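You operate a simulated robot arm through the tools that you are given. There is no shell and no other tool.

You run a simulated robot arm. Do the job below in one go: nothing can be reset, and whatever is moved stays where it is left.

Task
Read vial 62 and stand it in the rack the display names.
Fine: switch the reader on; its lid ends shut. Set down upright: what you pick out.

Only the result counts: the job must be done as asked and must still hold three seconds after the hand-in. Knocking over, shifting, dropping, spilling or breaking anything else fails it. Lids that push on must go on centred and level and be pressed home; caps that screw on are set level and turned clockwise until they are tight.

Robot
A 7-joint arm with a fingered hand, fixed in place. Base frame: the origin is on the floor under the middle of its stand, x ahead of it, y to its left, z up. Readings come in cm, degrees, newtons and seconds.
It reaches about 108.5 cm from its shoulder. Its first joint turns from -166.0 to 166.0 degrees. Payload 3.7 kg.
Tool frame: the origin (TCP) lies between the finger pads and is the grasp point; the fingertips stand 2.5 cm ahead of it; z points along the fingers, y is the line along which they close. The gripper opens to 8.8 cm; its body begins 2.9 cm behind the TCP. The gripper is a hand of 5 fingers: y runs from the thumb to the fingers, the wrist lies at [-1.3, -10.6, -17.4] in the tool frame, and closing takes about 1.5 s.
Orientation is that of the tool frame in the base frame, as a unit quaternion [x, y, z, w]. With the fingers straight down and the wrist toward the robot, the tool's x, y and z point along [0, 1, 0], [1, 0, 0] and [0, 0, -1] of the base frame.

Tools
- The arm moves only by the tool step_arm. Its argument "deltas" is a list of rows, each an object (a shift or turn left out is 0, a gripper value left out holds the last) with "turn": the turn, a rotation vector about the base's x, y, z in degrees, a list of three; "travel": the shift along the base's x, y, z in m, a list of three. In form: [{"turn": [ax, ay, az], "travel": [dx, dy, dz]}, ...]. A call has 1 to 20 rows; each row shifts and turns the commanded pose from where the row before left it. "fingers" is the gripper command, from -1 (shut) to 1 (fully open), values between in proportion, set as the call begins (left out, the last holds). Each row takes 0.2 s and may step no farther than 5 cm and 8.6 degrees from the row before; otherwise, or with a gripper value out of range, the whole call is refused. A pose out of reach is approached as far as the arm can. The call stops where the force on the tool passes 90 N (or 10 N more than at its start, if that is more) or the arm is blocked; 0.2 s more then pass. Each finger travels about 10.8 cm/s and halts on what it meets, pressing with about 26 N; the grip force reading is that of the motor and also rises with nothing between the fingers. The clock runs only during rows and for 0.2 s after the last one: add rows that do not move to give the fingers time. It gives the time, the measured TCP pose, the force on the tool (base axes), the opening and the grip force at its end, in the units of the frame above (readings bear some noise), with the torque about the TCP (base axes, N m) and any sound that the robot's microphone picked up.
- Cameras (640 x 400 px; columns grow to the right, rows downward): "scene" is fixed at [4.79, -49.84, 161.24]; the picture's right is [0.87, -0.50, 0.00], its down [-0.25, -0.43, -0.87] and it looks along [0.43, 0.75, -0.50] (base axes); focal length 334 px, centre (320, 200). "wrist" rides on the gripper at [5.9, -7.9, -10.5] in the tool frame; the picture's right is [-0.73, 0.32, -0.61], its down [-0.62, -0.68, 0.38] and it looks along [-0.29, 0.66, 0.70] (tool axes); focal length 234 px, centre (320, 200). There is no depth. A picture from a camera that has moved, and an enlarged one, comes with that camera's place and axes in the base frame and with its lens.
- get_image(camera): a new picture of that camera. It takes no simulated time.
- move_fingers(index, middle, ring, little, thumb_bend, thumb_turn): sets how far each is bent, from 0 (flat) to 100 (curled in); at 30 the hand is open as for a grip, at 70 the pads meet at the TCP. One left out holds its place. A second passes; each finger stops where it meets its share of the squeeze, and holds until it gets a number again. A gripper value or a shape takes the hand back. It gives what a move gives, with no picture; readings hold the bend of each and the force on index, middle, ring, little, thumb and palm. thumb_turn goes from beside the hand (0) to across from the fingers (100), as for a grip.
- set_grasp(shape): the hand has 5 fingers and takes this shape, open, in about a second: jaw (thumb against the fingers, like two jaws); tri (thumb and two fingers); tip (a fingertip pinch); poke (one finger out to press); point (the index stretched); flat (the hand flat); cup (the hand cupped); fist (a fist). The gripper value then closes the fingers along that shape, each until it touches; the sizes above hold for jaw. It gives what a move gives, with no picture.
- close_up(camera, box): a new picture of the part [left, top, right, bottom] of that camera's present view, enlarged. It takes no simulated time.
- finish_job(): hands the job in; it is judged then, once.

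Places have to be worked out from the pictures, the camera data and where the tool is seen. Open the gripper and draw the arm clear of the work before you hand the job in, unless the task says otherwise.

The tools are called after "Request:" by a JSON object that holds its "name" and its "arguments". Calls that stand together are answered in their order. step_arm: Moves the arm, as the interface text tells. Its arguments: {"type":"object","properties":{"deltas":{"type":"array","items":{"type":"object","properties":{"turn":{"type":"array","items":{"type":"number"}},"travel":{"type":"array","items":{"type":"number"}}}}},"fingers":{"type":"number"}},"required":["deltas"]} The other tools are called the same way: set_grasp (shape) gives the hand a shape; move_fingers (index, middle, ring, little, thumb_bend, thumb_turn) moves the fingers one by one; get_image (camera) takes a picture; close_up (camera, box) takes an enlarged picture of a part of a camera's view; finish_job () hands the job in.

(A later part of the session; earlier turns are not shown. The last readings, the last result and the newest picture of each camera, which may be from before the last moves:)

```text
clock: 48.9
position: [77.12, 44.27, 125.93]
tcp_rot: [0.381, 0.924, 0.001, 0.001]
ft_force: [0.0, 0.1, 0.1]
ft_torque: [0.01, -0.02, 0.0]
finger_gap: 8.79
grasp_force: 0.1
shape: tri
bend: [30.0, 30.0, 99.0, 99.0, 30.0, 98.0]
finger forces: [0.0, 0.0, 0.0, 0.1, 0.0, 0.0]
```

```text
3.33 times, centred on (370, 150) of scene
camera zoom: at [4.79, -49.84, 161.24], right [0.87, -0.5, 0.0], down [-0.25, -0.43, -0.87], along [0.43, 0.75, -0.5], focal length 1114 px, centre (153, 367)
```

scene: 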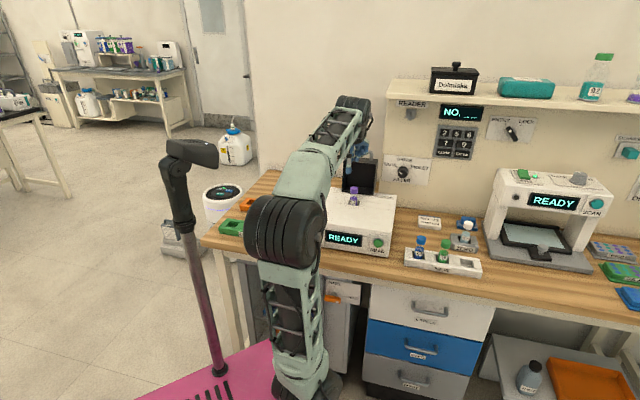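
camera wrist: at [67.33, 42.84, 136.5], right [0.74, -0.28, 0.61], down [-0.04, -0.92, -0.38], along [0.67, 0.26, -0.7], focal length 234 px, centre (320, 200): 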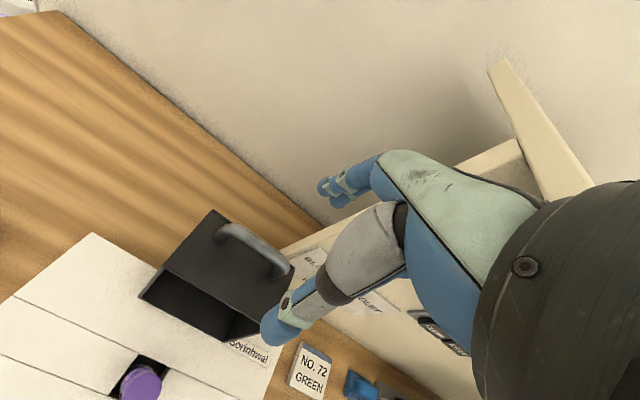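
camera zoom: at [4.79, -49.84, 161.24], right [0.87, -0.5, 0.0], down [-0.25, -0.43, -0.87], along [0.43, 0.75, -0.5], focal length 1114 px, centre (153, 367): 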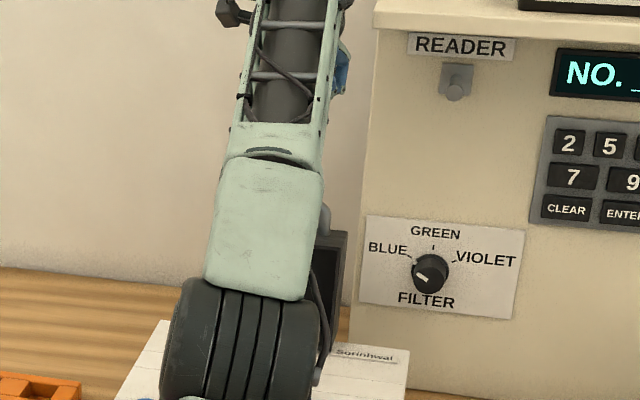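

From above, the lid and handle are visible at the thumb's left. I enlarge to place the handle precisely.

Request:
{"name": "close_up", "arguments": {"camera": "wrist", "box": [120, 180, 340, 360]}}

```text
2.22 times, centred on (230, 270) of wrist
camera zoom: at [67.33, 42.84, 136.5], right [0.74, -0.28, 0.61], down [-0.04, -0.92, -0.38], along [0.67, 0.26, -0.7], focal length 520 px, centre (520, 44)
```

zoom: 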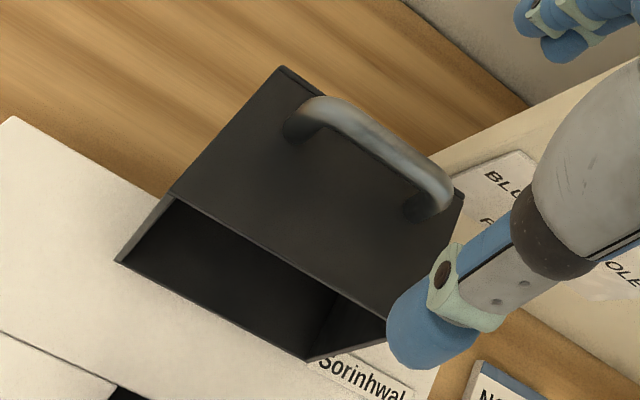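

Seen from above, the hood is about 7 cm deep (so the vial fits) and the bar is near (78.8, 46.5, 113.7). I descend so thumb and fingers straddle the bar.

Request:
{"name": "step_arm", "arguments": {"deltas": [{"travel": [0.0086, 0.011, 0]}, {"travel": [0.0086, 0.011, -0.02]}, {"travel": [0, 0, -0.02]}, {"travel": [0, 0, -0.02]}, {"travel": [0, 0, -0.02]}, {"travel": [0, 0, -0.015]}, {"travel": [0, 0, -0.012]}, {}]}}

Request:
{"name": "get_image", "arguments": {"camera": "wrist"}}

Request:
{"name": "close_up", "arguments": {"camera": "wrist", "box": [220, 120, 420, 340]}}

```text
clock: 50.7
position: [78.88, 46.48, 115.37]
tcp_rot: [0.382, 0.924, 0.0, 0.0]
ft_force: [-0.2, 0.0, -0.4]
ft_torque: [-0.01, -0.04, -0.04]
finger_gap: 8.77
grasp_force: 0.0
shape: tri
bend: [30.0, 30.0, 99.0, 99.0, 30.0, 98.0]
finger forces: [0.0, 0.1, 0.1, 0.0, 0.0, 0.0]
```

```text
taken
camera wrist: at [69.08, 44.98, 125.77], right [0.74, -0.28, 0.61], down [-0.04, -0.92, -0.38], along [0.67, 0.26, -0.7], focal length 234 px, centre (320, 200)
```

wrist: 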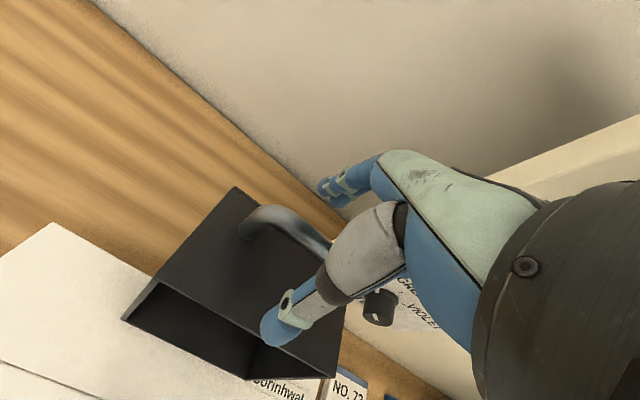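

```text
1.82 times, centred on (320, 230) of wrist
camera zoom: at [69.08, 44.98, 125.77], right [0.74, -0.28, 0.61], down [-0.04, -0.92, -0.38], along [0.67, 0.26, -0.7], focal length 426 px, centre (320, 146)
```

zoom: 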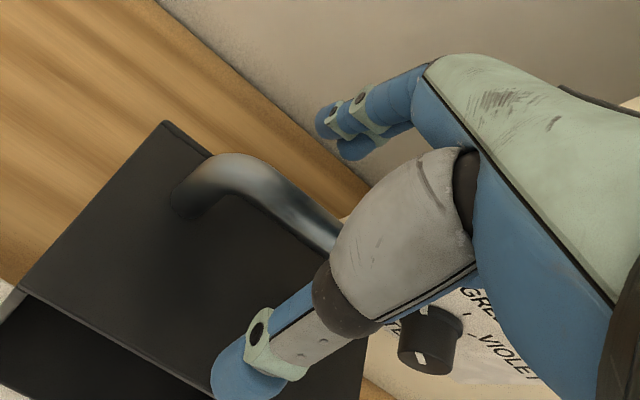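

The bar lies between thumb and fingers just below the TCP. I close on it.

Request:
{"name": "step_arm", "arguments": {"deltas": [{}, {}, {}, {}, {}, {}, {}, {}, {}], "fingers": -1}}

Request:
{"name": "close_up", "arguments": {"camera": "wrist", "box": [220, 120, 420, 340]}}

```text
clock: 52.7
position: [79.03, 46.42, 115.03]
tcp_rot: [0.383, 0.924, -0.001, -0.001]
ft_force: [-8.7, -5.2, -22.9]
ft_torque: [-0.05, 0.08, -0.01]
finger_gap: 0.43
grasp_force: 26.0
shape: tri
bend: [71.0, 70.0, 100.0, 100.0, 73.0, 100.0]
finger forces: [10.8, 10.2, 0.0, 0.0, 28.4, 0.0]
```

```text
1.82 times, centred on (320, 230) of wrist
camera zoom: at [69.11, 45.02, 125.7], right [0.74, -0.28, 0.61], down [-0.04, -0.92, -0.38], along [0.67, 0.26, -0.7], focal length 426 px, centre (320, 146)
```

zoom: 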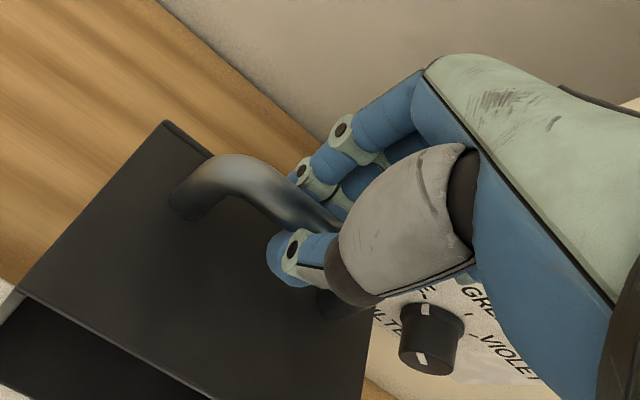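

The bar is held evenly by index, middle and thumb. I start swinging the lid forward along its arc, first 10°.

Request:
{"name": "step_arm", "arguments": {"deltas": [{"travel": [-0.0099, -0.0099, 0.0043]}, {"travel": [-0.0101, -0.0101, 0.003]}, {}]}}

Request:
{"name": "get_image", "arguments": {"camera": "wrist"}}

```text
clock: 53.5
position: [76.6, 44.5, 115.82]
tcp_rot: [0.383, 0.924, 0.001, 0.0]
ft_force: [1.7, -4.9, -10.1]
ft_torque: [0.03, -0.06, -0.01]
finger_gap: 0.5
grasp_force: 25.9
shape: tri
bend: [72.0, 71.0, 100.0, 100.0, 74.0, 100.0]
finger forces: [9.9, 7.6, 0.1, 0.1, 22.6, 0.1]
```

```text
taken
camera wrist: at [66.93, 43.01, 126.48], right [0.74, -0.29, 0.61], down [-0.04, -0.92, -0.38], along [0.67, 0.26, -0.7], focal length 234 px, centre (320, 200)
```

wrist: 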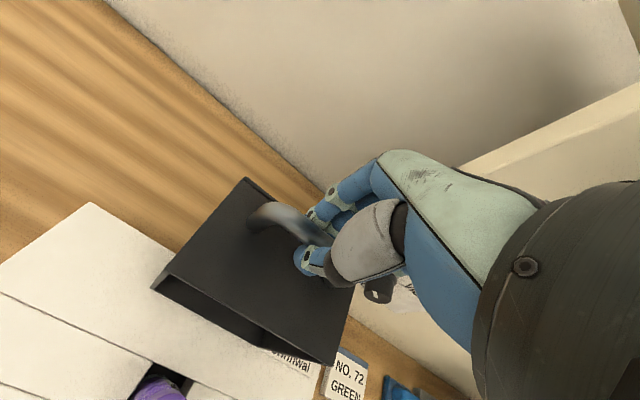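

The lid follows with small forces. I continue the arc to about 40°.

Request:
{"name": "step_arm", "arguments": {"deltas": [{"travel": [-0.01025, -0.01025, 0.0018]}, {"travel": [-0.0103, -0.0103, 0.0005]}, {"travel": [-0.0103, -0.0103, -0.0007]}, {"travel": [-0.01025, -0.01025, -0.0021]}, {"travel": [-0.0101, -0.0101, -0.0033]}, {"travel": [-0.0098, -0.0098, -0.0046]}, {}]}}

Request:
{"name": "get_image", "arguments": {"camera": "wrist"}}

Request:
{"name": "get_image", "arguments": {"camera": "scene"}}

```text
clock: 55.1
position: [70.79, 38.41, 115.09]
tcp_rot: [0.383, 0.924, 0.0, -0.001]
ft_force: [-0.3, -0.3, 0.6]
ft_torque: [-0.01, 0.01, 0.02]
finger_gap: 0.42
grasp_force: 26.1
shape: tri
bend: [72.0, 71.0, 100.0, 100.0, 77.0, 100.0]
finger forces: [2.1, 0.0, 0.0, 0.0, 0.9, 0.1]
```

```text
taken
camera wrist: at [60.96, 36.96, 125.62], right [0.74, -0.28, 0.61], down [-0.04, -0.92, -0.38], along [0.67, 0.26, -0.7], focal length 234 px, centre (320, 200)
```

wrist: 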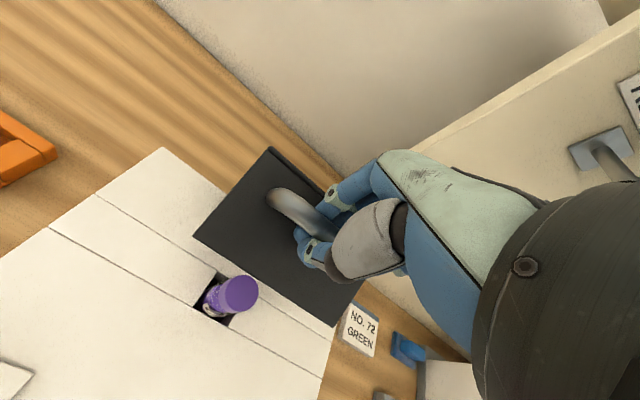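

```text
taken
```

scene: 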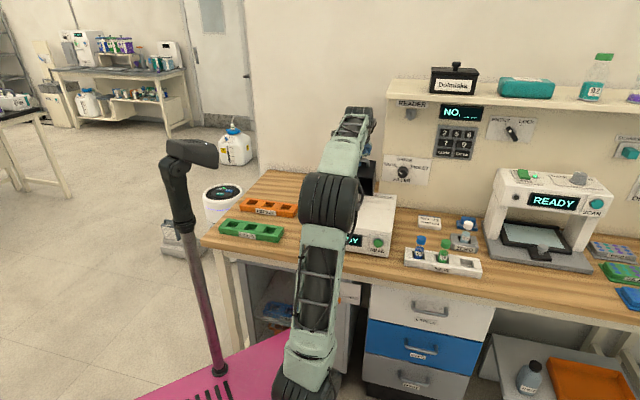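

Finger forces have dropped to nearly zero, so the bar may have slipped out. I zoom in on the handle and hand.

Request:
{"name": "close_up", "arguments": {"camera": "wrist", "box": [180, 130, 400, 340]}}

Request:
{"name": "close_up", "arguments": {"camera": "scene", "box": [320, 120, 400, 220]}}

```text
1.90 times, centred on (290, 235) of wrist
camera zoom: at [60.96, 36.96, 125.62], right [0.74, -0.28, 0.61], down [-0.04, -0.92, -0.38], along [0.67, 0.26, -0.7], focal length 446 px, centre (377, 133)
```

zoom: 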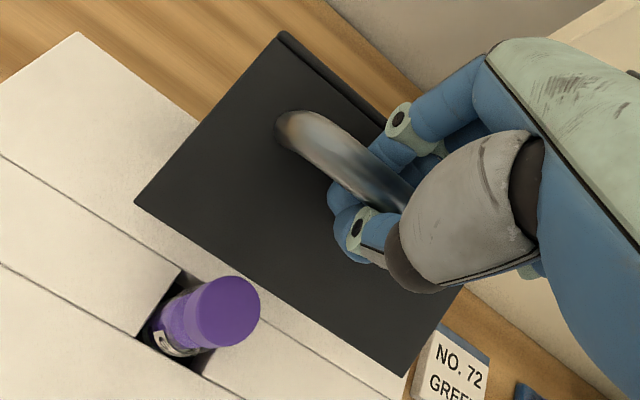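

```text
4.00 times, centred on (360, 170) of scene
camera zoom: at [4.79, -49.84, 161.24], right [0.87, -0.5, 0.0], down [-0.25, -0.43, -0.87], along [0.43, 0.75, -0.5], focal length 1336 px, centre (160, 320)
```

zoom: 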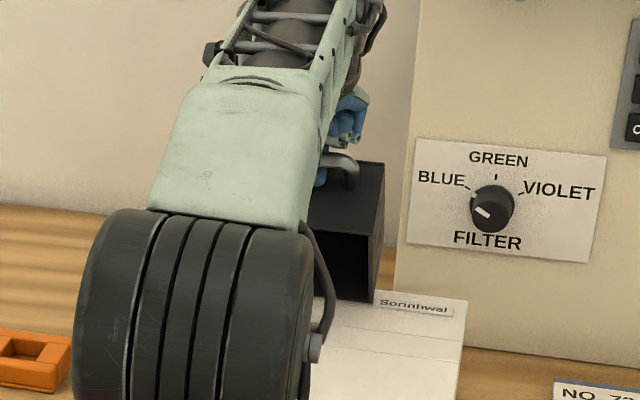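

The lid is at about 37° forward and stays with the hand. I continue the arc to about 60°, keeping the fingertips slightly lower over the bar.

Request:
{"name": "step_arm", "arguments": {"deltas": [{"travel": [-0.0099, -0.0099, -0.011]}, {"travel": [-0.0092, -0.0092, -0.007]}, {"travel": [-0.0085, -0.0085, -0.008]}, {"travel": [-0.0085, -0.0085, -0.009]}, {}]}}

Request:
{"name": "close_up", "arguments": {"camera": "wrist", "box": [180, 130, 400, 340]}}

Request:
{"name": "close_up", "arguments": {"camera": "scene", "box": [320, 120, 400, 220]}}

```text
clock: 56.3
position: [67.09, 35.09, 112.05]
tcp_rot: [0.383, 0.924, 0.001, 0.0]
ft_force: [-11.0, -9.6, 20.7]
ft_torque: [-0.32, -0.39, 0.02]
finger_gap: 0.53
grasp_force: 25.9
shape: tri
bend: [72.0, 71.0, 100.0, 100.0, 78.0, 100.0]
finger forces: [0.0, 0.1, 22.3, 0.0, 15.1, 0.1]
```

```text
1.90 times, centred on (290, 235) of wrist
camera zoom: at [57.23, 33.45, 122.47], right [0.74, -0.29, 0.61], down [-0.04, -0.92, -0.38], along [0.67, 0.26, -0.69], focal length 446 px, centre (377, 133)
```

zoom: 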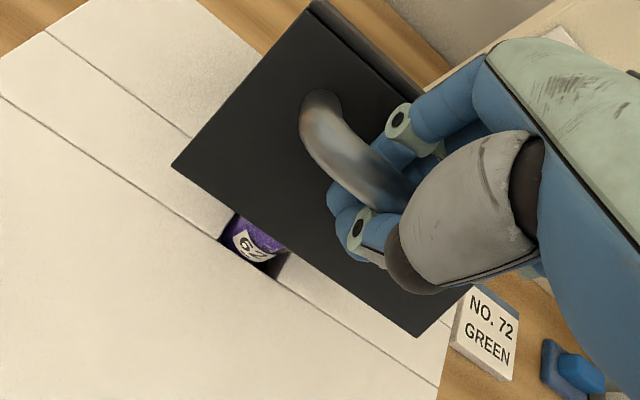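

```text
4.00 times, centred on (360, 170) of scene
camera zoom: at [4.79, -49.84, 161.24], right [0.87, -0.5, 0.0], down [-0.25, -0.43, -0.87], along [0.43, 0.75, -0.5], focal length 1336 px, centre (160, 320)
```

zoom: 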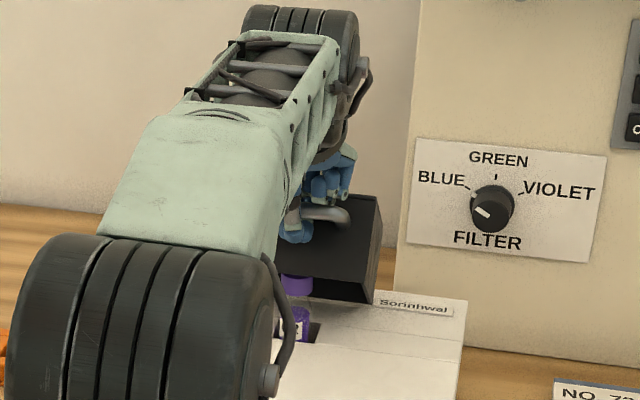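

The lid is past 50° but my curled ring finger now presses on it. I loosen the grip slightly and slide the hand straight up off the handle.

Request:
{"name": "step_arm", "arguments": {"deltas": [{"travel": [0, 0, 0.002]}, {}, {}], "fingers": -0.6}}

Request:
{"name": "close_up", "arguments": {"camera": "wrist", "box": [180, 130, 400, 340]}}

```text
clock: 57.1
position: [67.02, 34.81, 112.15]
tcp_rot: [0.382, 0.924, 0.001, 0.0]
ft_force: [-12.3, -6.8, 18.8]
ft_torque: [-0.13, -0.35, 0.0]
finger_gap: 1.43
grasp_force: 0.0
shape: tri
bend: [74.0, 73.0, 100.0, 99.0, 74.0, 100.0]
finger forces: [2.9, 13.6, 13.9, 0.0, 0.0, 0.1]
```

```text
1.90 times, centred on (290, 235) of wrist
camera zoom: at [57.21, 33.37, 122.55], right [0.74, -0.29, 0.61], down [-0.04, -0.92, -0.38], along [0.67, 0.26, -0.69], focal length 446 px, centre (377, 133)
```

zoom: 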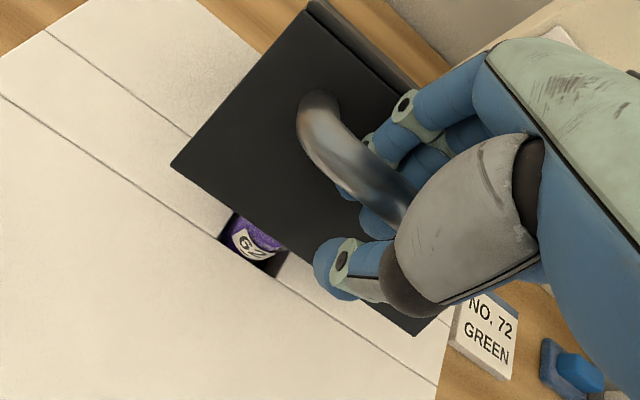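

Only light contact remains. I raise the hand slowly off the handle.

Request:
{"name": "step_arm", "arguments": {"deltas": [{"travel": [0, 0, 0.005]}, {"travel": [0, 0, 0.01]}, {"travel": [0, 0, 0.01]}, {}]}}

Request:
{"name": "close_up", "arguments": {"camera": "wrist", "box": [180, 130, 400, 340]}}

```text
clock: 58.1
position: [67.09, 34.85, 114.32]
tcp_rot: [0.383, 0.924, 0.0, -0.001]
ft_force: [-0.2, -0.2, -1.0]
ft_torque: [-0.01, 0.02, 0.0]
finger_gap: 1.77
grasp_force: 0.0
shape: tri
bend: [73.0, 59.0, 99.0, 99.0, 74.0, 100.0]
finger forces: [0.0, 0.0, 0.0, 0.1, 0.1, 0.0]
```

```text
1.90 times, centred on (290, 235) of wrist
camera zoom: at [57.29, 33.39, 124.86], right [0.74, -0.28, 0.61], down [-0.04, -0.92, -0.38], along [0.67, 0.26, -0.7], focal length 446 px, centre (377, 133)
```

zoom: 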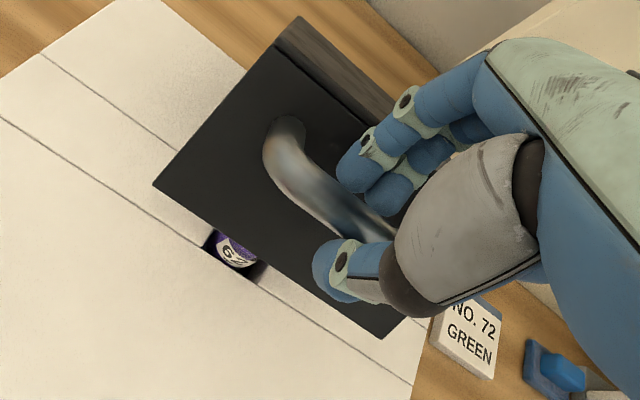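

The hand is free of the handle. I rise further and check how the lid stands.

Request:
{"name": "step_arm", "arguments": {"deltas": [{"travel": [0, 0, 0.02]}, {"travel": [-0.01, -0.01, 0.03]}, {"travel": [-0.02, -0.02, 0.03]}, {"travel": [-0.03, -0.03, 0.01]}, {"travel": [-0.03, -0.03, 0]}, {"travel": [-0.03, -0.01, 0]}, {}]}}

Request:
{"name": "get_image", "arguments": {"camera": "wrist"}}

Request:
{"name": "close_up", "arguments": {"camera": "scene", "box": [310, 130, 410, 220]}}

```text
clock: 59.7
position: [54.79, 24.79, 123.51]
tcp_rot: [0.383, 0.924, 0.0, 0.0]
ft_force: [-0.2, -0.1, 0.1]
ft_torque: [0.01, 0.01, -0.01]
finger_gap: 1.78
grasp_force: 0.1
shape: tri
bend: [73.0, 59.0, 99.0, 99.0, 74.0, 100.0]
finger forces: [0.0, 0.0, 0.1, 0.0, 0.1, 0.0]
```

```text
taken
camera wrist: at [45.07, 23.3, 134.06], right [0.74, -0.28, 0.61], down [-0.04, -0.92, -0.38], along [0.67, 0.26, -0.7], focal length 234 px, centre (320, 200)
```

wrist: 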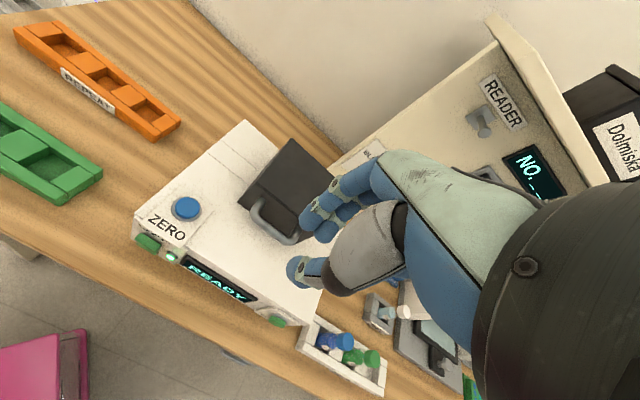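

```text
4.44 times, centred on (360, 175) of scene
camera zoom: at [4.79, -49.84, 161.24], right [0.87, -0.5, 0.0], down [-0.25, -0.43, -0.87], along [0.43, 0.75, -0.5], focal length 1485 px, centre (142, 311)
```

zoom: 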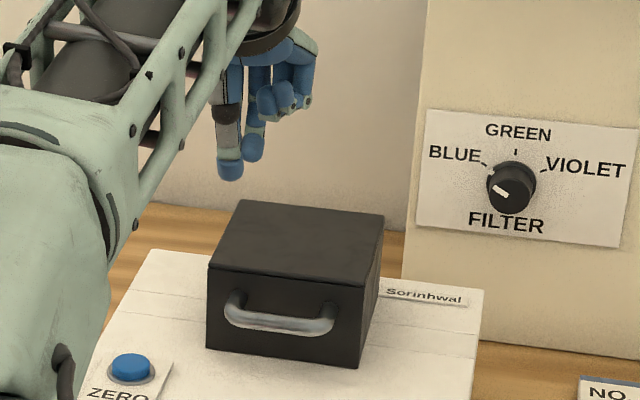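

The lid has dropped shut on its own. I zoom in to confirm it is flush and what the reader display says.

Request:
{"name": "close_up", "arguments": {"camera": "scene", "box": [335, 165, 405, 225]}}

Request:
{"name": "close_up", "arguments": {"camera": "wrist", "box": [130, 110, 350, 340]}}

```text
6.67 times, centred on (370, 195) of scene
camera zoom: at [4.79, -49.84, 161.24], right [0.87, -0.5, 0.0], down [-0.25, -0.43, -0.87], along [0.43, 0.75, -0.5], focal length 2228 px, centre (-13, 233)
```

zoom: 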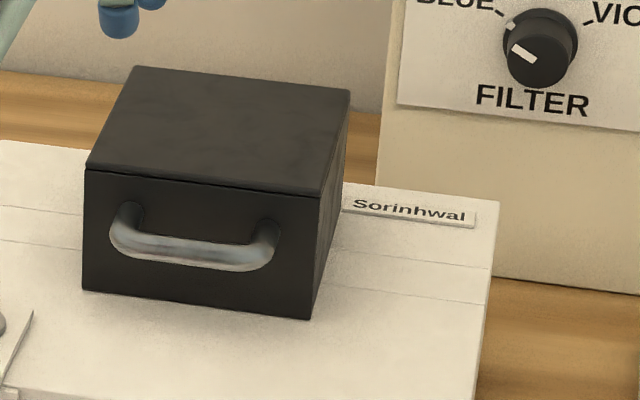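

```text
1.74 times, centred on (240, 225) of wrist
camera zoom: at [45.07, 23.3, 134.06], right [0.74, -0.28, 0.61], down [-0.04, -0.92, -0.38], along [0.67, 0.26, -0.7], focal length 407 px, centre (459, 156)
```

zoom: 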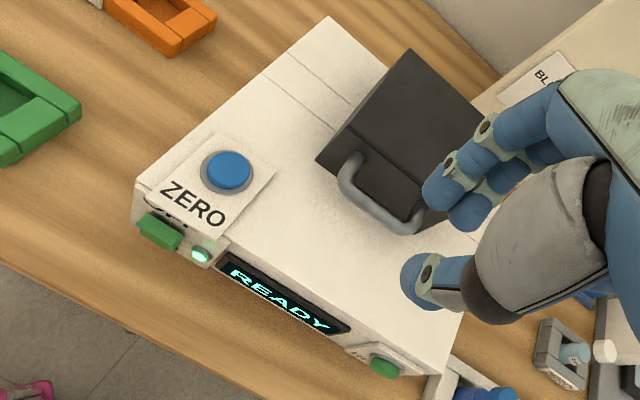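

The lid is flush and shut; display still READY. I shape the stretched index finger again and move in front of the READ button at about (66.25, 17.3, 93.2).

Request:
{"name": "set_grasp", "arguments": {"shape": "point"}}

Request:
{"name": "move_fingers", "arguments": {"index": 0}}

Request:
{"name": "step_arm", "arguments": {"deltas": [{"travel": [0.005, -0.03, -0.02]}, {"travel": [0.005, -0.03, -0.02]}, {"travel": [0.005, -0.03, -0.02]}, {"travel": [0.005, -0.03, -0.02]}, {"travel": [0.0045, -0.03, -0.02]}, {"travel": [0.0042, -0.0254, -0.03]}, {"travel": [0, 0, -0.04]}, {"travel": [0, 0, -0.04]}, {"travel": [0, 0, -0.04]}, {"travel": [0, 0, -0.035]}, {"travel": [0, 0, -0.01]}, {}]}}

Request:
{"name": "get_image", "arguments": {"camera": "wrist"}}

Request:
{"name": "get_image", "arguments": {"camera": "scene"}}

```text
clock: 60.6
position: [54.87, 24.81, 123.6]
tcp_rot: [0.383, 0.924, 0.0, 0.0]
ft_force: [-0.1, -0.1, 0.2]
ft_torque: [-0.02, 0.01, -0.03]
finger_gap: 8.04
grasp_force: 0.1
shape: point
bend: [20.0, 100.0, 100.0, 100.0, 98.0, 88.0]
finger forces: [0.0, 0.0, 0.0, 0.0, 0.0, 0.1]
```

```text
clock: 61.6
position: [54.93, 24.76, 123.54]
tcp_rot: [0.382, 0.924, 0.0, 0.0]
ft_force: [-1.0, -0.2, 0.3]
ft_torque: [0.0, 0.01, 0.01]
finger_gap: 4.02
grasp_force: 0.1
shape: fingers
bend: [0.0, 100.0, 100.0, 100.0, 98.0, 88.0]
finger forces: [0.0, 0.0, 0.0, 0.0, 0.0, 0.0]
```

```text
clock: 64.2
position: [57.76, 7.35, 93.84]
tcp_rot: [0.382, 0.924, 0.0, 0.0]
ft_force: [-0.7, 0.0, 0.1]
ft_torque: [0.01, 0.01, 0.01]
finger_gap: 4.05
grasp_force: 0.1
shape: fingers
bend: [0.0, 100.0, 100.0, 100.0, 98.0, 88.0]
finger forces: [0.1, 0.0, 0.1, 0.1, 0.1, 0.0]
```

```text
taken
camera wrist: at [47.98, 5.82, 104.42], right [0.74, -0.28, 0.61], down [-0.04, -0.92, -0.38], along [0.67, 0.26, -0.7], focal length 234 px, centre (320, 200)
```

wrist: 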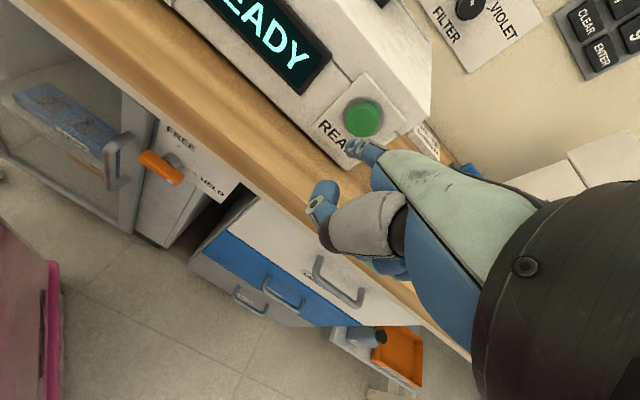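

```text
taken
```

scene: 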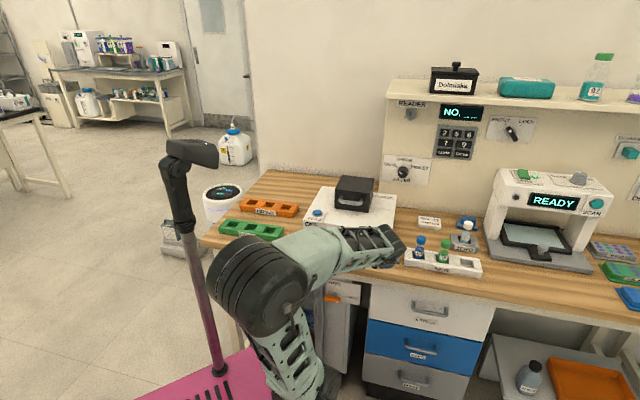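

The READ button is about 4 cm ahead of the fingertip, a little higher than aimed. I correct and advance to contact.

Request:
{"name": "step_arm", "arguments": {"deltas": [{"travel": [-0.002, 0.002, 0.006]}, {"travel": [0.00707, 0.00707, 0]}, {"travel": [0.00707, 0.00707, 0]}, {"travel": [0.00707, 0.00707, 0]}, {}]}}

Request:
{"name": "close_up", "arguments": {"camera": "wrist", "box": [310, 60, 430, 180]}}

```text
clock: 65.4
position: [59.68, 9.61, 94.45]
tcp_rot: [0.383, 0.924, 0.001, 0.0]
ft_force: [-0.4, -0.9, 0.1]
ft_torque: [-0.01, -0.01, 0.01]
finger_gap: 3.96
grasp_force: 0.4
shape: fingers
bend: [0.0, 100.0, 100.0, 100.0, 98.0, 88.0]
finger forces: [1.4, 0.0, 0.0, 0.0, 0.0, 0.1]
```

```text
3.33 times, centred on (370, 120) of wrist
camera zoom: at [49.95, 8.12, 104.96], right [0.74, -0.28, 0.61], down [-0.04, -0.92, -0.38], along [0.67, 0.26, -0.7], focal length 781 px, centre (153, 467)
```

zoom: 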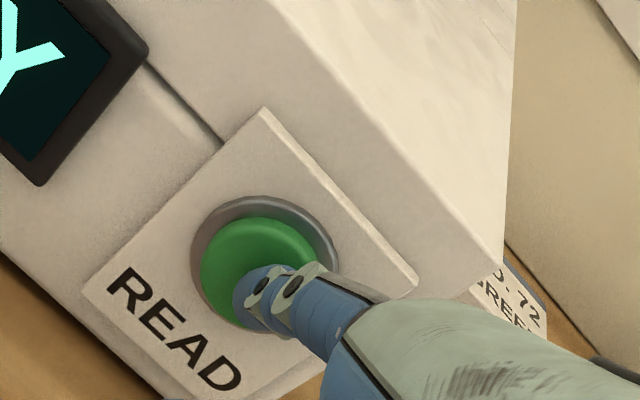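

The tip is touching the READ button. I press about 0.6 cm further.

Request:
{"name": "step_arm", "arguments": {"deltas": [{"travel": [0.0025, 0.0025, 0]}, {"travel": [0.002, 0.002, 0]}, {}]}}

Request:
{"name": "close_up", "arguments": {"camera": "scene", "box": [300, 200, 420, 280]}}

Request:
{"name": "get_image", "arguments": {"camera": "wrist"}}

```text
clock: 66.2
position: [60.22, 9.86, 94.42]
tcp_rot: [0.383, 0.924, -0.001, 0.0]
ft_force: [-4.8, -5.1, 0.7]
ft_torque: [0.06, -0.06, 0.06]
finger_gap: 3.67
grasp_force: 2.8
shape: fingers
bend: [2.0, 100.0, 100.0, 100.0, 98.0, 88.0]
finger forces: [6.1, 0.0, 0.0, 0.0, 0.0, 0.0]
heard: click
```

```text
5.00 times, centred on (360, 240) of scene
camera zoom: at [4.79, -49.84, 161.24], right [0.87, -0.5, 0.0], down [-0.25, -0.43, -0.87], along [0.43, 0.75, -0.5], focal length 1671 px, centre (120, 0)
```

zoom: 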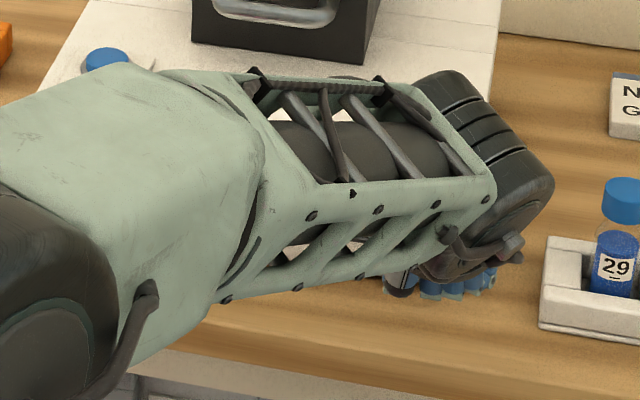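

```text
taken
camera wrist: at [50.41, 8.5, 104.99], right [0.74, -0.28, 0.61], down [-0.04, -0.92, -0.38], along [0.67, 0.26, -0.7], focal length 234 px, centre (320, 200)
```

wrist: 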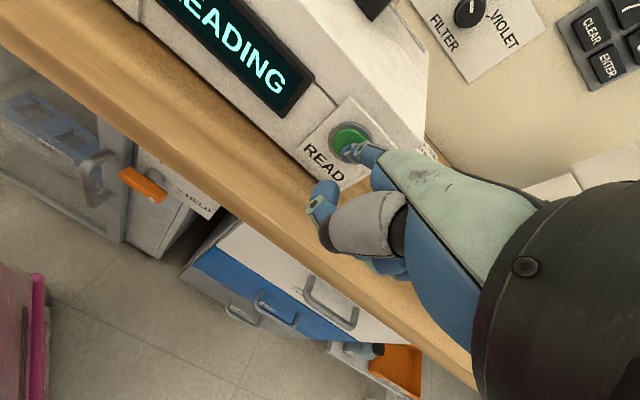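

It clicked and the display shows READING. I back off a few centimetres and wait for the result.

Request:
{"name": "step_arm", "arguments": {"deltas": [{"travel": [-0.01, -0.01, 0]}, {"travel": [-0.02, -0.02, 0]}, {}, {}, {}, {}, {}]}}

Request:
{"name": "get_image", "arguments": {"camera": "wrist"}}

```text
clock: 67.8
position: [57.35, 7.06, 94.4]
tcp_rot: [0.382, 0.924, 0.0, 0.0]
ft_force: [0.7, -0.4, -0.1]
ft_torque: [0.01, 0.01, 0.01]
finger_gap: 4.02
grasp_force: 0.0
shape: fingers
bend: [0.0, 100.0, 100.0, 100.0, 98.0, 88.0]
finger forces: [0.1, 0.0, 0.0, 0.1, 0.0, 0.1]
```

```text
taken
camera wrist: at [47.55, 5.62, 104.88], right [0.74, -0.28, 0.61], down [-0.04, -0.92, -0.38], along [0.67, 0.26, -0.7], focal length 234 px, centre (320, 200)
```

wrist: 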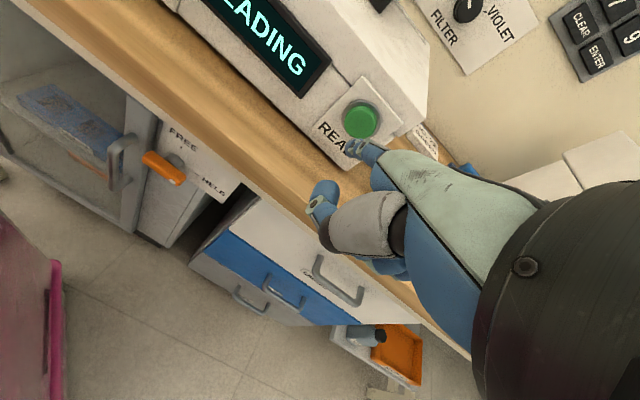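

Still READING. I raise the hand out of the way to watch the display while waiting.

Request:
{"name": "step_arm", "arguments": {"deltas": [{"travel": [-0.01, -0.01, 0.02]}, {"travel": [0, 0, 0.04]}, {"travel": [0, 0, 0.04]}, {"travel": [0, 0, 0.04]}, {"travel": [-0.01, 0, 0.04]}, {}, {}, {}, {}, {}]}}

Request:
{"name": "get_image", "arguments": {"camera": "wrist"}}

Request:
{"name": "get_image", "arguments": {"camera": "scene"}}

```text
clock: 70.0
position: [55.69, 5.79, 112.58]
tcp_rot: [0.382, 0.924, 0.001, -0.001]
ft_force: [0.1, 0.1, 0.5]
ft_torque: [-0.03, 0.0, 0.0]
finger_gap: 4.0
grasp_force: 0.1
shape: fingers
bend: [0.0, 100.0, 100.0, 100.0, 98.0, 88.0]
finger forces: [0.1, 0.1, 0.0, 0.0, 0.1, 0.0]
```

```text
taken
camera wrist: at [45.94, 4.44, 122.97], right [0.74, -0.28, 0.61], down [-0.04, -0.92, -0.38], along [0.67, 0.26, -0.7], focal length 234 px, centre (320, 200)
```

wrist: 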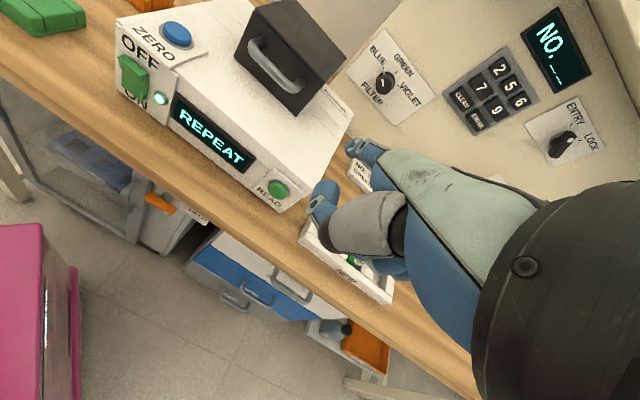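

```text
taken
```

scene: 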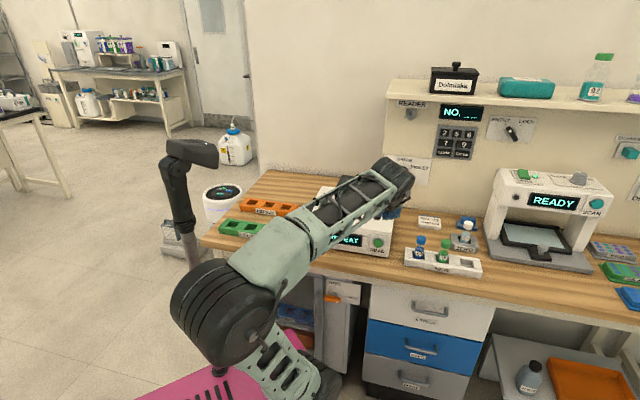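

The display reads REPEAT, so vial 62 belongs in the orange REPEAT rack. Now I reopen the lid: the closed handle bar is near e1=23.3, e2=66.6, z=103, and I bring the stretched index low in front of it to hook underneath.

Request:
{"name": "step_arm", "arguments": {"deltas": [{"travel": [-0.015, 0.024, 0]}, {"travel": [-0.015, 0.024, -0.01]}, {"travel": [-0.015, 0.024, -0.02]}, {"travel": [-0.0145, 0.0232, -0.02]}, {"travel": [0, 0, -0.03]}, {"travel": [0, 0, -0.03]}, {"travel": [0, 0, -0.015]}, {}]}}

Request:
{"name": "get_image", "arguments": {"camera": "wrist"}}

Request:
{"name": "close_up", "arguments": {"camera": "scene", "box": [290, 160, 410, 260]}}

```text
clock: 71.8
position: [49.26, 15.68, 100.08]
tcp_rot: [0.382, 0.924, 0.0, 0.0]
ft_force: [0.3, 0.0, 0.9]
ft_torque: [-0.03, 0.0, 0.06]
finger_gap: 4.03
grasp_force: 0.0
shape: fingers
bend: [0.0, 100.0, 100.0, 100.0, 98.0, 88.0]
finger forces: [0.0, 0.0, 0.0, 0.0, 0.0, 0.0]
```

```text
taken
camera wrist: at [39.58, 14.16, 110.54], right [0.74, -0.28, 0.61], down [-0.04, -0.92, -0.38], along [0.67, 0.26, -0.7], focal length 234 px, centre (320, 200)
```

wrist: 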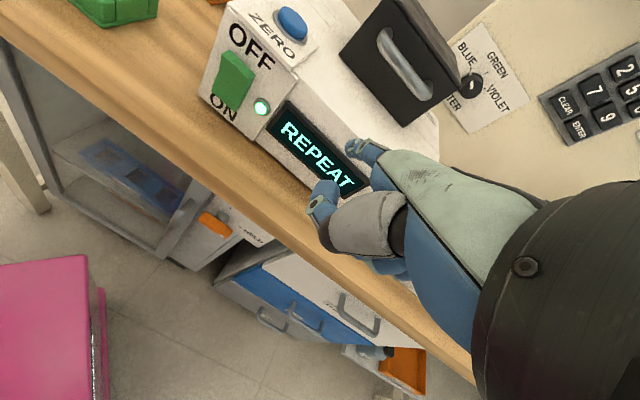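

```text
4.00 times, centred on (350, 210) of scene
camera zoom: at [4.79, -49.84, 161.24], right [0.87, -0.5, 0.0], down [-0.25, -0.43, -0.87], along [0.43, 0.75, -0.5], focal length 1336 px, centre (200, 160)
```

zoom: 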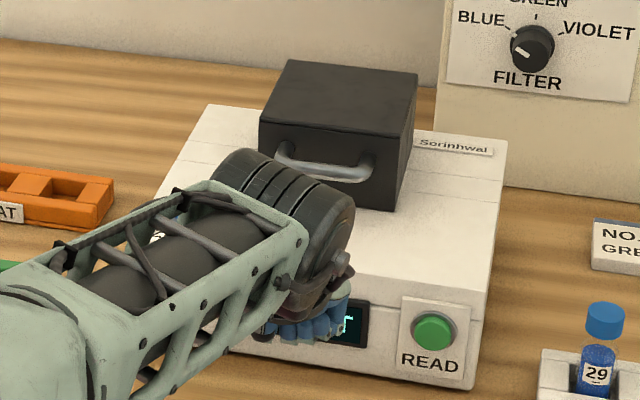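

I'm in front of the reader (e1≈23.7, e2≈45.9, z≈100.1), display REPEAT confirmed. I advance so the finger slides under the bar, first 8 cm.

Request:
{"name": "step_arm", "arguments": {"deltas": [{"travel": [0.0141, 0.0141, 0]}, {"travel": [0.0141, 0.0141, 0]}, {"travel": [0.0141, 0.0141, 0]}, {"travel": [0.0141, 0.0141, 0]}, {}]}}

Request:
{"name": "get_image", "arguments": {"camera": "wrist"}}

Request:
{"name": "close_up", "arguments": {"camera": "scene", "box": [310, 160, 410, 240]}}

```text
clock: 73.0
position: [55.2, 21.07, 100.08]
tcp_rot: [0.383, 0.924, 0.0, -0.001]
ft_force: [0.1, 0.3, 0.2]
ft_torque: [0.02, -0.05, 0.04]
finger_gap: 4.03
grasp_force: 0.1
shape: fingers
bend: [0.0, 100.0, 100.0, 100.0, 98.0, 88.0]
finger forces: [0.1, 0.1, 0.0, 0.0, 0.0, 0.1]
```

```text
taken
camera wrist: at [45.48, 19.68, 110.59], right [0.74, -0.29, 0.61], down [-0.04, -0.92, -0.38], along [0.67, 0.26, -0.7], focal length 234 px, centre (320, 200)
```

wrist: 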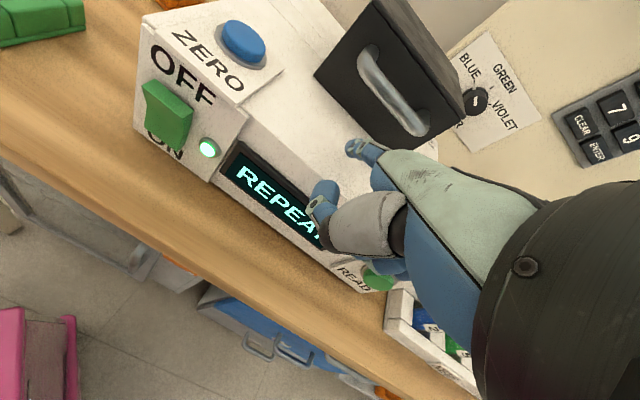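

```text
5.00 times, centred on (360, 200) of scene
camera zoom: at [4.79, -49.84, 161.24], right [0.87, -0.5, 0.0], down [-0.25, -0.43, -0.87], along [0.43, 0.75, -0.5], focal length 1671 px, centre (120, 200)
```

zoom: 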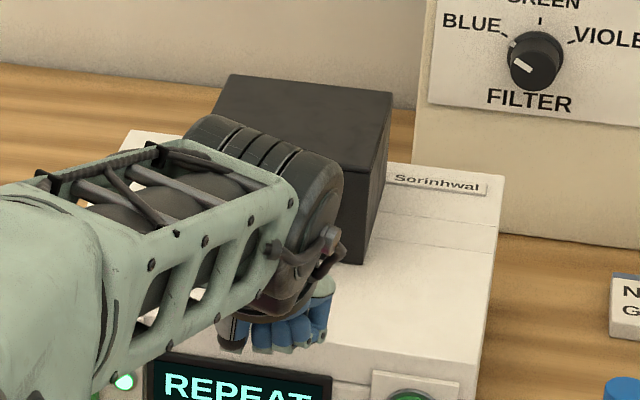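

The fingertip is about 3 cm short of the bar. I zoom in to compare finger and bar heights.

Request:
{"name": "close_up", "arguments": {"camera": "wrist", "box": [320, 30, 460, 190]}}

```text
2.50 times, centred on (390, 110) of wrist
camera zoom: at [45.48, 19.68, 110.59], right [0.74, -0.29, 0.61], down [-0.04, -0.92, -0.38], along [0.67, 0.26, -0.7], focal length 585 px, centre (145, 425)
```

zoom: 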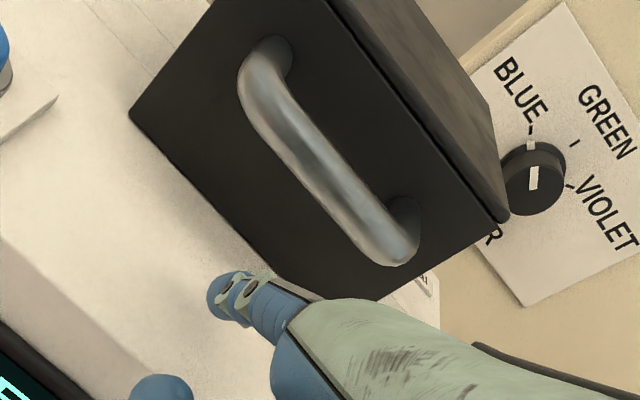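

I slide the finger further under the bar.

Request:
{"name": "step_arm", "arguments": {"deltas": [{"travel": [0.0106, 0.0106, 0]}, {"travel": [0.0106, 0.0106, 0]}, {"travel": [0.0071, 0.0071, 0]}, {}]}}

Request:
{"name": "close_up", "arguments": {"camera": "wrist", "box": [300, 60, 440, 220]}}

```text
clock: 74.0
position: [58.1, 24.05, 99.9]
tcp_rot: [0.383, 0.924, 0.0, 0.0]
ft_force: [-0.2, 0.6, -0.5]
ft_torque: [0.0, -0.01, 0.0]
finger_gap: 4.02
grasp_force: 0.3
shape: fingers
bend: [0.0, 100.0, 100.0, 100.0, 98.0, 88.0]
finger forces: [0.0, 0.0, 0.1, 0.0, 0.0, 0.0]
```

```text
2.50 times, centred on (370, 140) of wrist
camera zoom: at [48.15, 22.54, 110.43], right [0.74, -0.28, 0.61], down [-0.04, -0.92, -0.38], along [0.67, 0.26, -0.7], focal length 585 px, centre (195, 350)
```

zoom: 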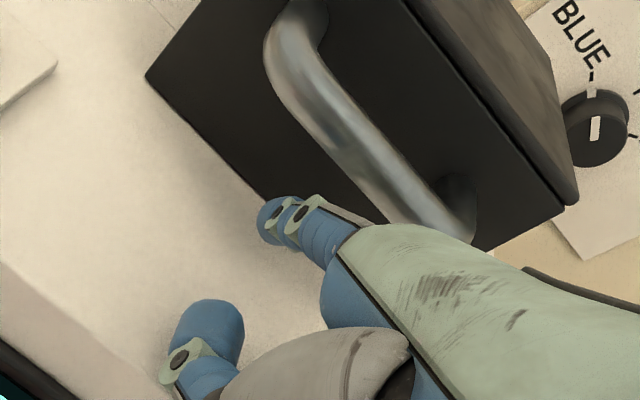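

The finger is beneath the bar, without contact. I move 0.8 cm further in and raise 1.5 cm to meet the bar.

Request:
{"name": "step_arm", "arguments": {"deltas": [{"travel": [0.0057, 0.0057, 0.003]}, {"travel": [0, 0, 0.006]}, {"travel": [0, 0, 0.006]}, {}]}}

Request:
{"name": "close_up", "arguments": {"camera": "wrist", "box": [300, 60, 440, 220]}}

```text
clock: 75.0
position: [58.47, 24.57, 101.54]
tcp_rot: [0.383, 0.924, -0.001, 0.0]
ft_force: [-0.1, -0.7, -0.1]
ft_torque: [0.0, 0.01, -0.01]
finger_gap: 4.01
grasp_force: 0.2
shape: fingers
bend: [0.0, 100.0, 100.0, 100.0, 98.0, 88.0]
finger forces: [0.5, 0.1, 0.0, 0.0, 0.0, 0.0]
```

```text
2.50 times, centred on (370, 140) of wrist
camera zoom: at [48.68, 23.09, 112.07], right [0.74, -0.28, 0.61], down [-0.04, -0.92, -0.38], along [0.67, 0.26, -0.7], focal length 585 px, centre (195, 350)
```

zoom: 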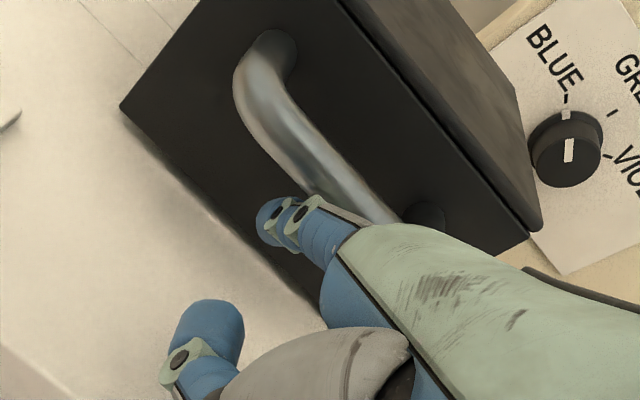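

The finger is just touching the bar. I lift along the hinge arc, first about 20°.

Request:
{"name": "step_arm", "arguments": {"deltas": [{"travel": [0.0038, 0.0038, 0.0135]}, {"travel": [0.0046, 0.0046, 0.0129]}, {"travel": [0.0054, 0.0054, 0.0124]}, {"travel": [0.0062, 0.0062, 0.0116]}, {}]}}

Request:
{"name": "get_image", "arguments": {"camera": "wrist"}}

Request:
{"name": "close_up", "arguments": {"camera": "scene", "box": [310, 140, 410, 240]}}

```text
clock: 76.2
position: [60.59, 26.7, 106.53]
tcp_rot: [0.382, 0.924, 0.001, 0.0]
ft_force: [-1.0, 0.5, -0.8]
ft_torque: [-0.03, -0.01, -0.02]
finger_gap: 4.0
grasp_force: 0.0
shape: fingers
bend: [0.0, 100.0, 100.0, 100.0, 98.0, 88.0]
finger forces: [0.4, 0.0, 0.1, 0.1, 0.1, 0.0]
```

```text
taken
camera wrist: at [50.69, 25.15, 117.09], right [0.74, -0.28, 0.61], down [-0.04, -0.92, -0.38], along [0.67, 0.26, -0.7], focal length 234 px, centre (320, 200)
```

wrist: 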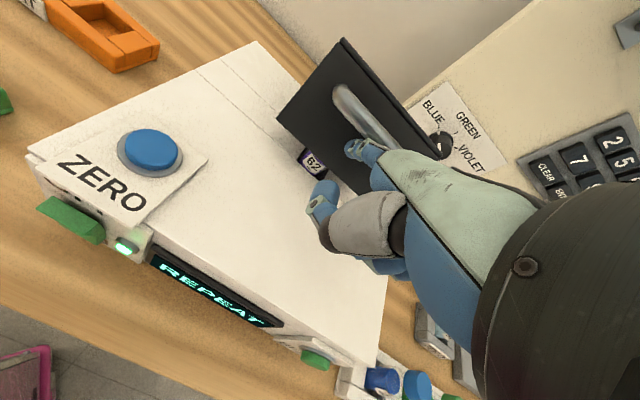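

```text
4.00 times, centred on (360, 190) of scene
camera zoom: at [4.79, -49.84, 161.24], right [0.87, -0.5, 0.0], down [-0.25, -0.43, -0.87], along [0.43, 0.75, -0.5], focal length 1336 px, centre (160, 240)
```

zoom: 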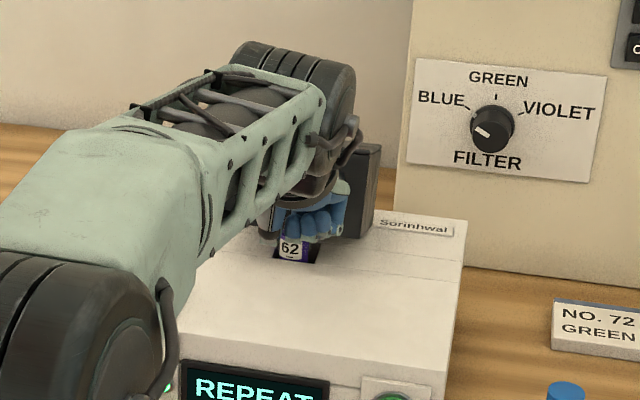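

The lid lifts easily and vial 62 is visible beneath. I continue the arc to about 45°.

Request:
{"name": "step_arm", "arguments": {"deltas": [{"travel": [0.0068, 0.0068, 0.0108]}, {"travel": [0.0075, 0.0075, 0.0099]}, {"travel": [0.0081, 0.0081, 0.0089]}, {"travel": [0.0084, 0.0084, 0.0082]}, {"travel": [0.0088, 0.0088, 0.0072]}, {}]}}

Request:
{"name": "get_image", "arguments": {"camera": "wrist"}}

Request:
{"name": "close_up", "arguments": {"camera": "scene", "box": [310, 120, 410, 220]}}

```text
clock: 77.6
position: [64.66, 30.54, 110.96]
tcp_rot: [0.383, 0.924, 0.0, 0.0]
ft_force: [0.3, 0.0, 1.1]
ft_torque: [0.04, 0.0, -0.02]
finger_gap: 4.03
grasp_force: 0.6
shape: fingers
bend: [0.0, 100.0, 100.0, 100.0, 98.0, 88.0]
finger forces: [0.1, 0.0, 0.0, 0.0, 0.0, 0.0]
```

```text
taken
camera wrist: at [54.77, 29.08, 121.5], right [0.74, -0.29, 0.61], down [-0.04, -0.92, -0.38], along [0.67, 0.26, -0.7], focal length 234 px, centre (320, 200)
```

wrist: 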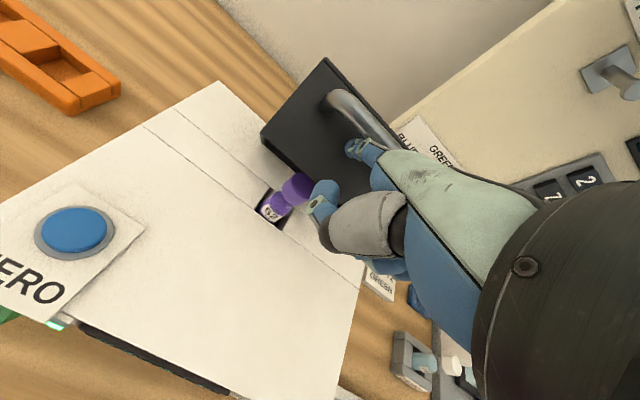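

```text
4.00 times, centred on (360, 170) of scene
camera zoom: at [4.79, -49.84, 161.24], right [0.87, -0.5, 0.0], down [-0.25, -0.43, -0.87], along [0.43, 0.75, -0.5], focal length 1336 px, centre (160, 320)
```

zoom: 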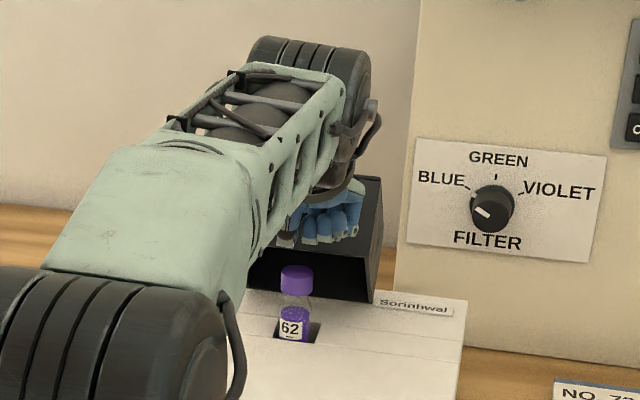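

The lid is about half open. I continue pushing it back along the arc to around 70°.

Request:
{"name": "step_arm", "arguments": {"deltas": [{"travel": [0.0086, 0.0086, 0.0069]}, {"travel": [0.009, 0.009, 0.0055]}, {"travel": [0.0091, 0.0091, 0.0045]}, {"travel": [0.0095, 0.0095, 0.0031]}, {"travel": [0.0095, 0.0095, 0.0019]}, {}]}}

Request:
{"name": "get_image", "arguments": {"camera": "wrist"}}

Request:
{"name": "close_up", "arguments": {"camera": "scene", "box": [310, 120, 410, 220]}}

```text
clock: 79.0
position: [68.93, 35.14, 113.13]
tcp_rot: [0.383, 0.924, 0.0, 0.0]
ft_force: [0.0, 0.0, -0.7]
ft_torque: [-0.02, -0.03, 0.0]
finger_gap: 4.03
grasp_force: 0.0
shape: fingers
bend: [0.0, 100.0, 100.0, 100.0, 98.0, 88.0]
finger forces: [0.1, 0.0, 0.1, 0.1, 0.0, 0.0]
```

```text
taken
camera wrist: at [59.12, 33.72, 123.59], right [0.74, -0.28, 0.61], down [-0.04, -0.92, -0.38], along [0.67, 0.26, -0.7], focal length 234 px, centre (320, 200)
```

wrist: 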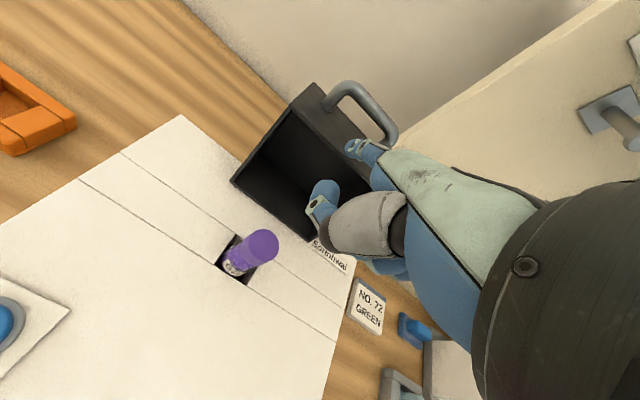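

```text
4.00 times, centred on (360, 170) of scene
camera zoom: at [4.79, -49.84, 161.24], right [0.87, -0.5, 0.0], down [-0.25, -0.43, -0.87], along [0.43, 0.75, -0.5], focal length 1336 px, centre (160, 320)
```

zoom: 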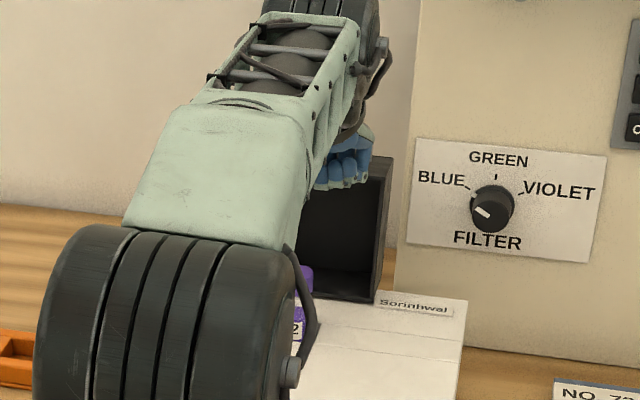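

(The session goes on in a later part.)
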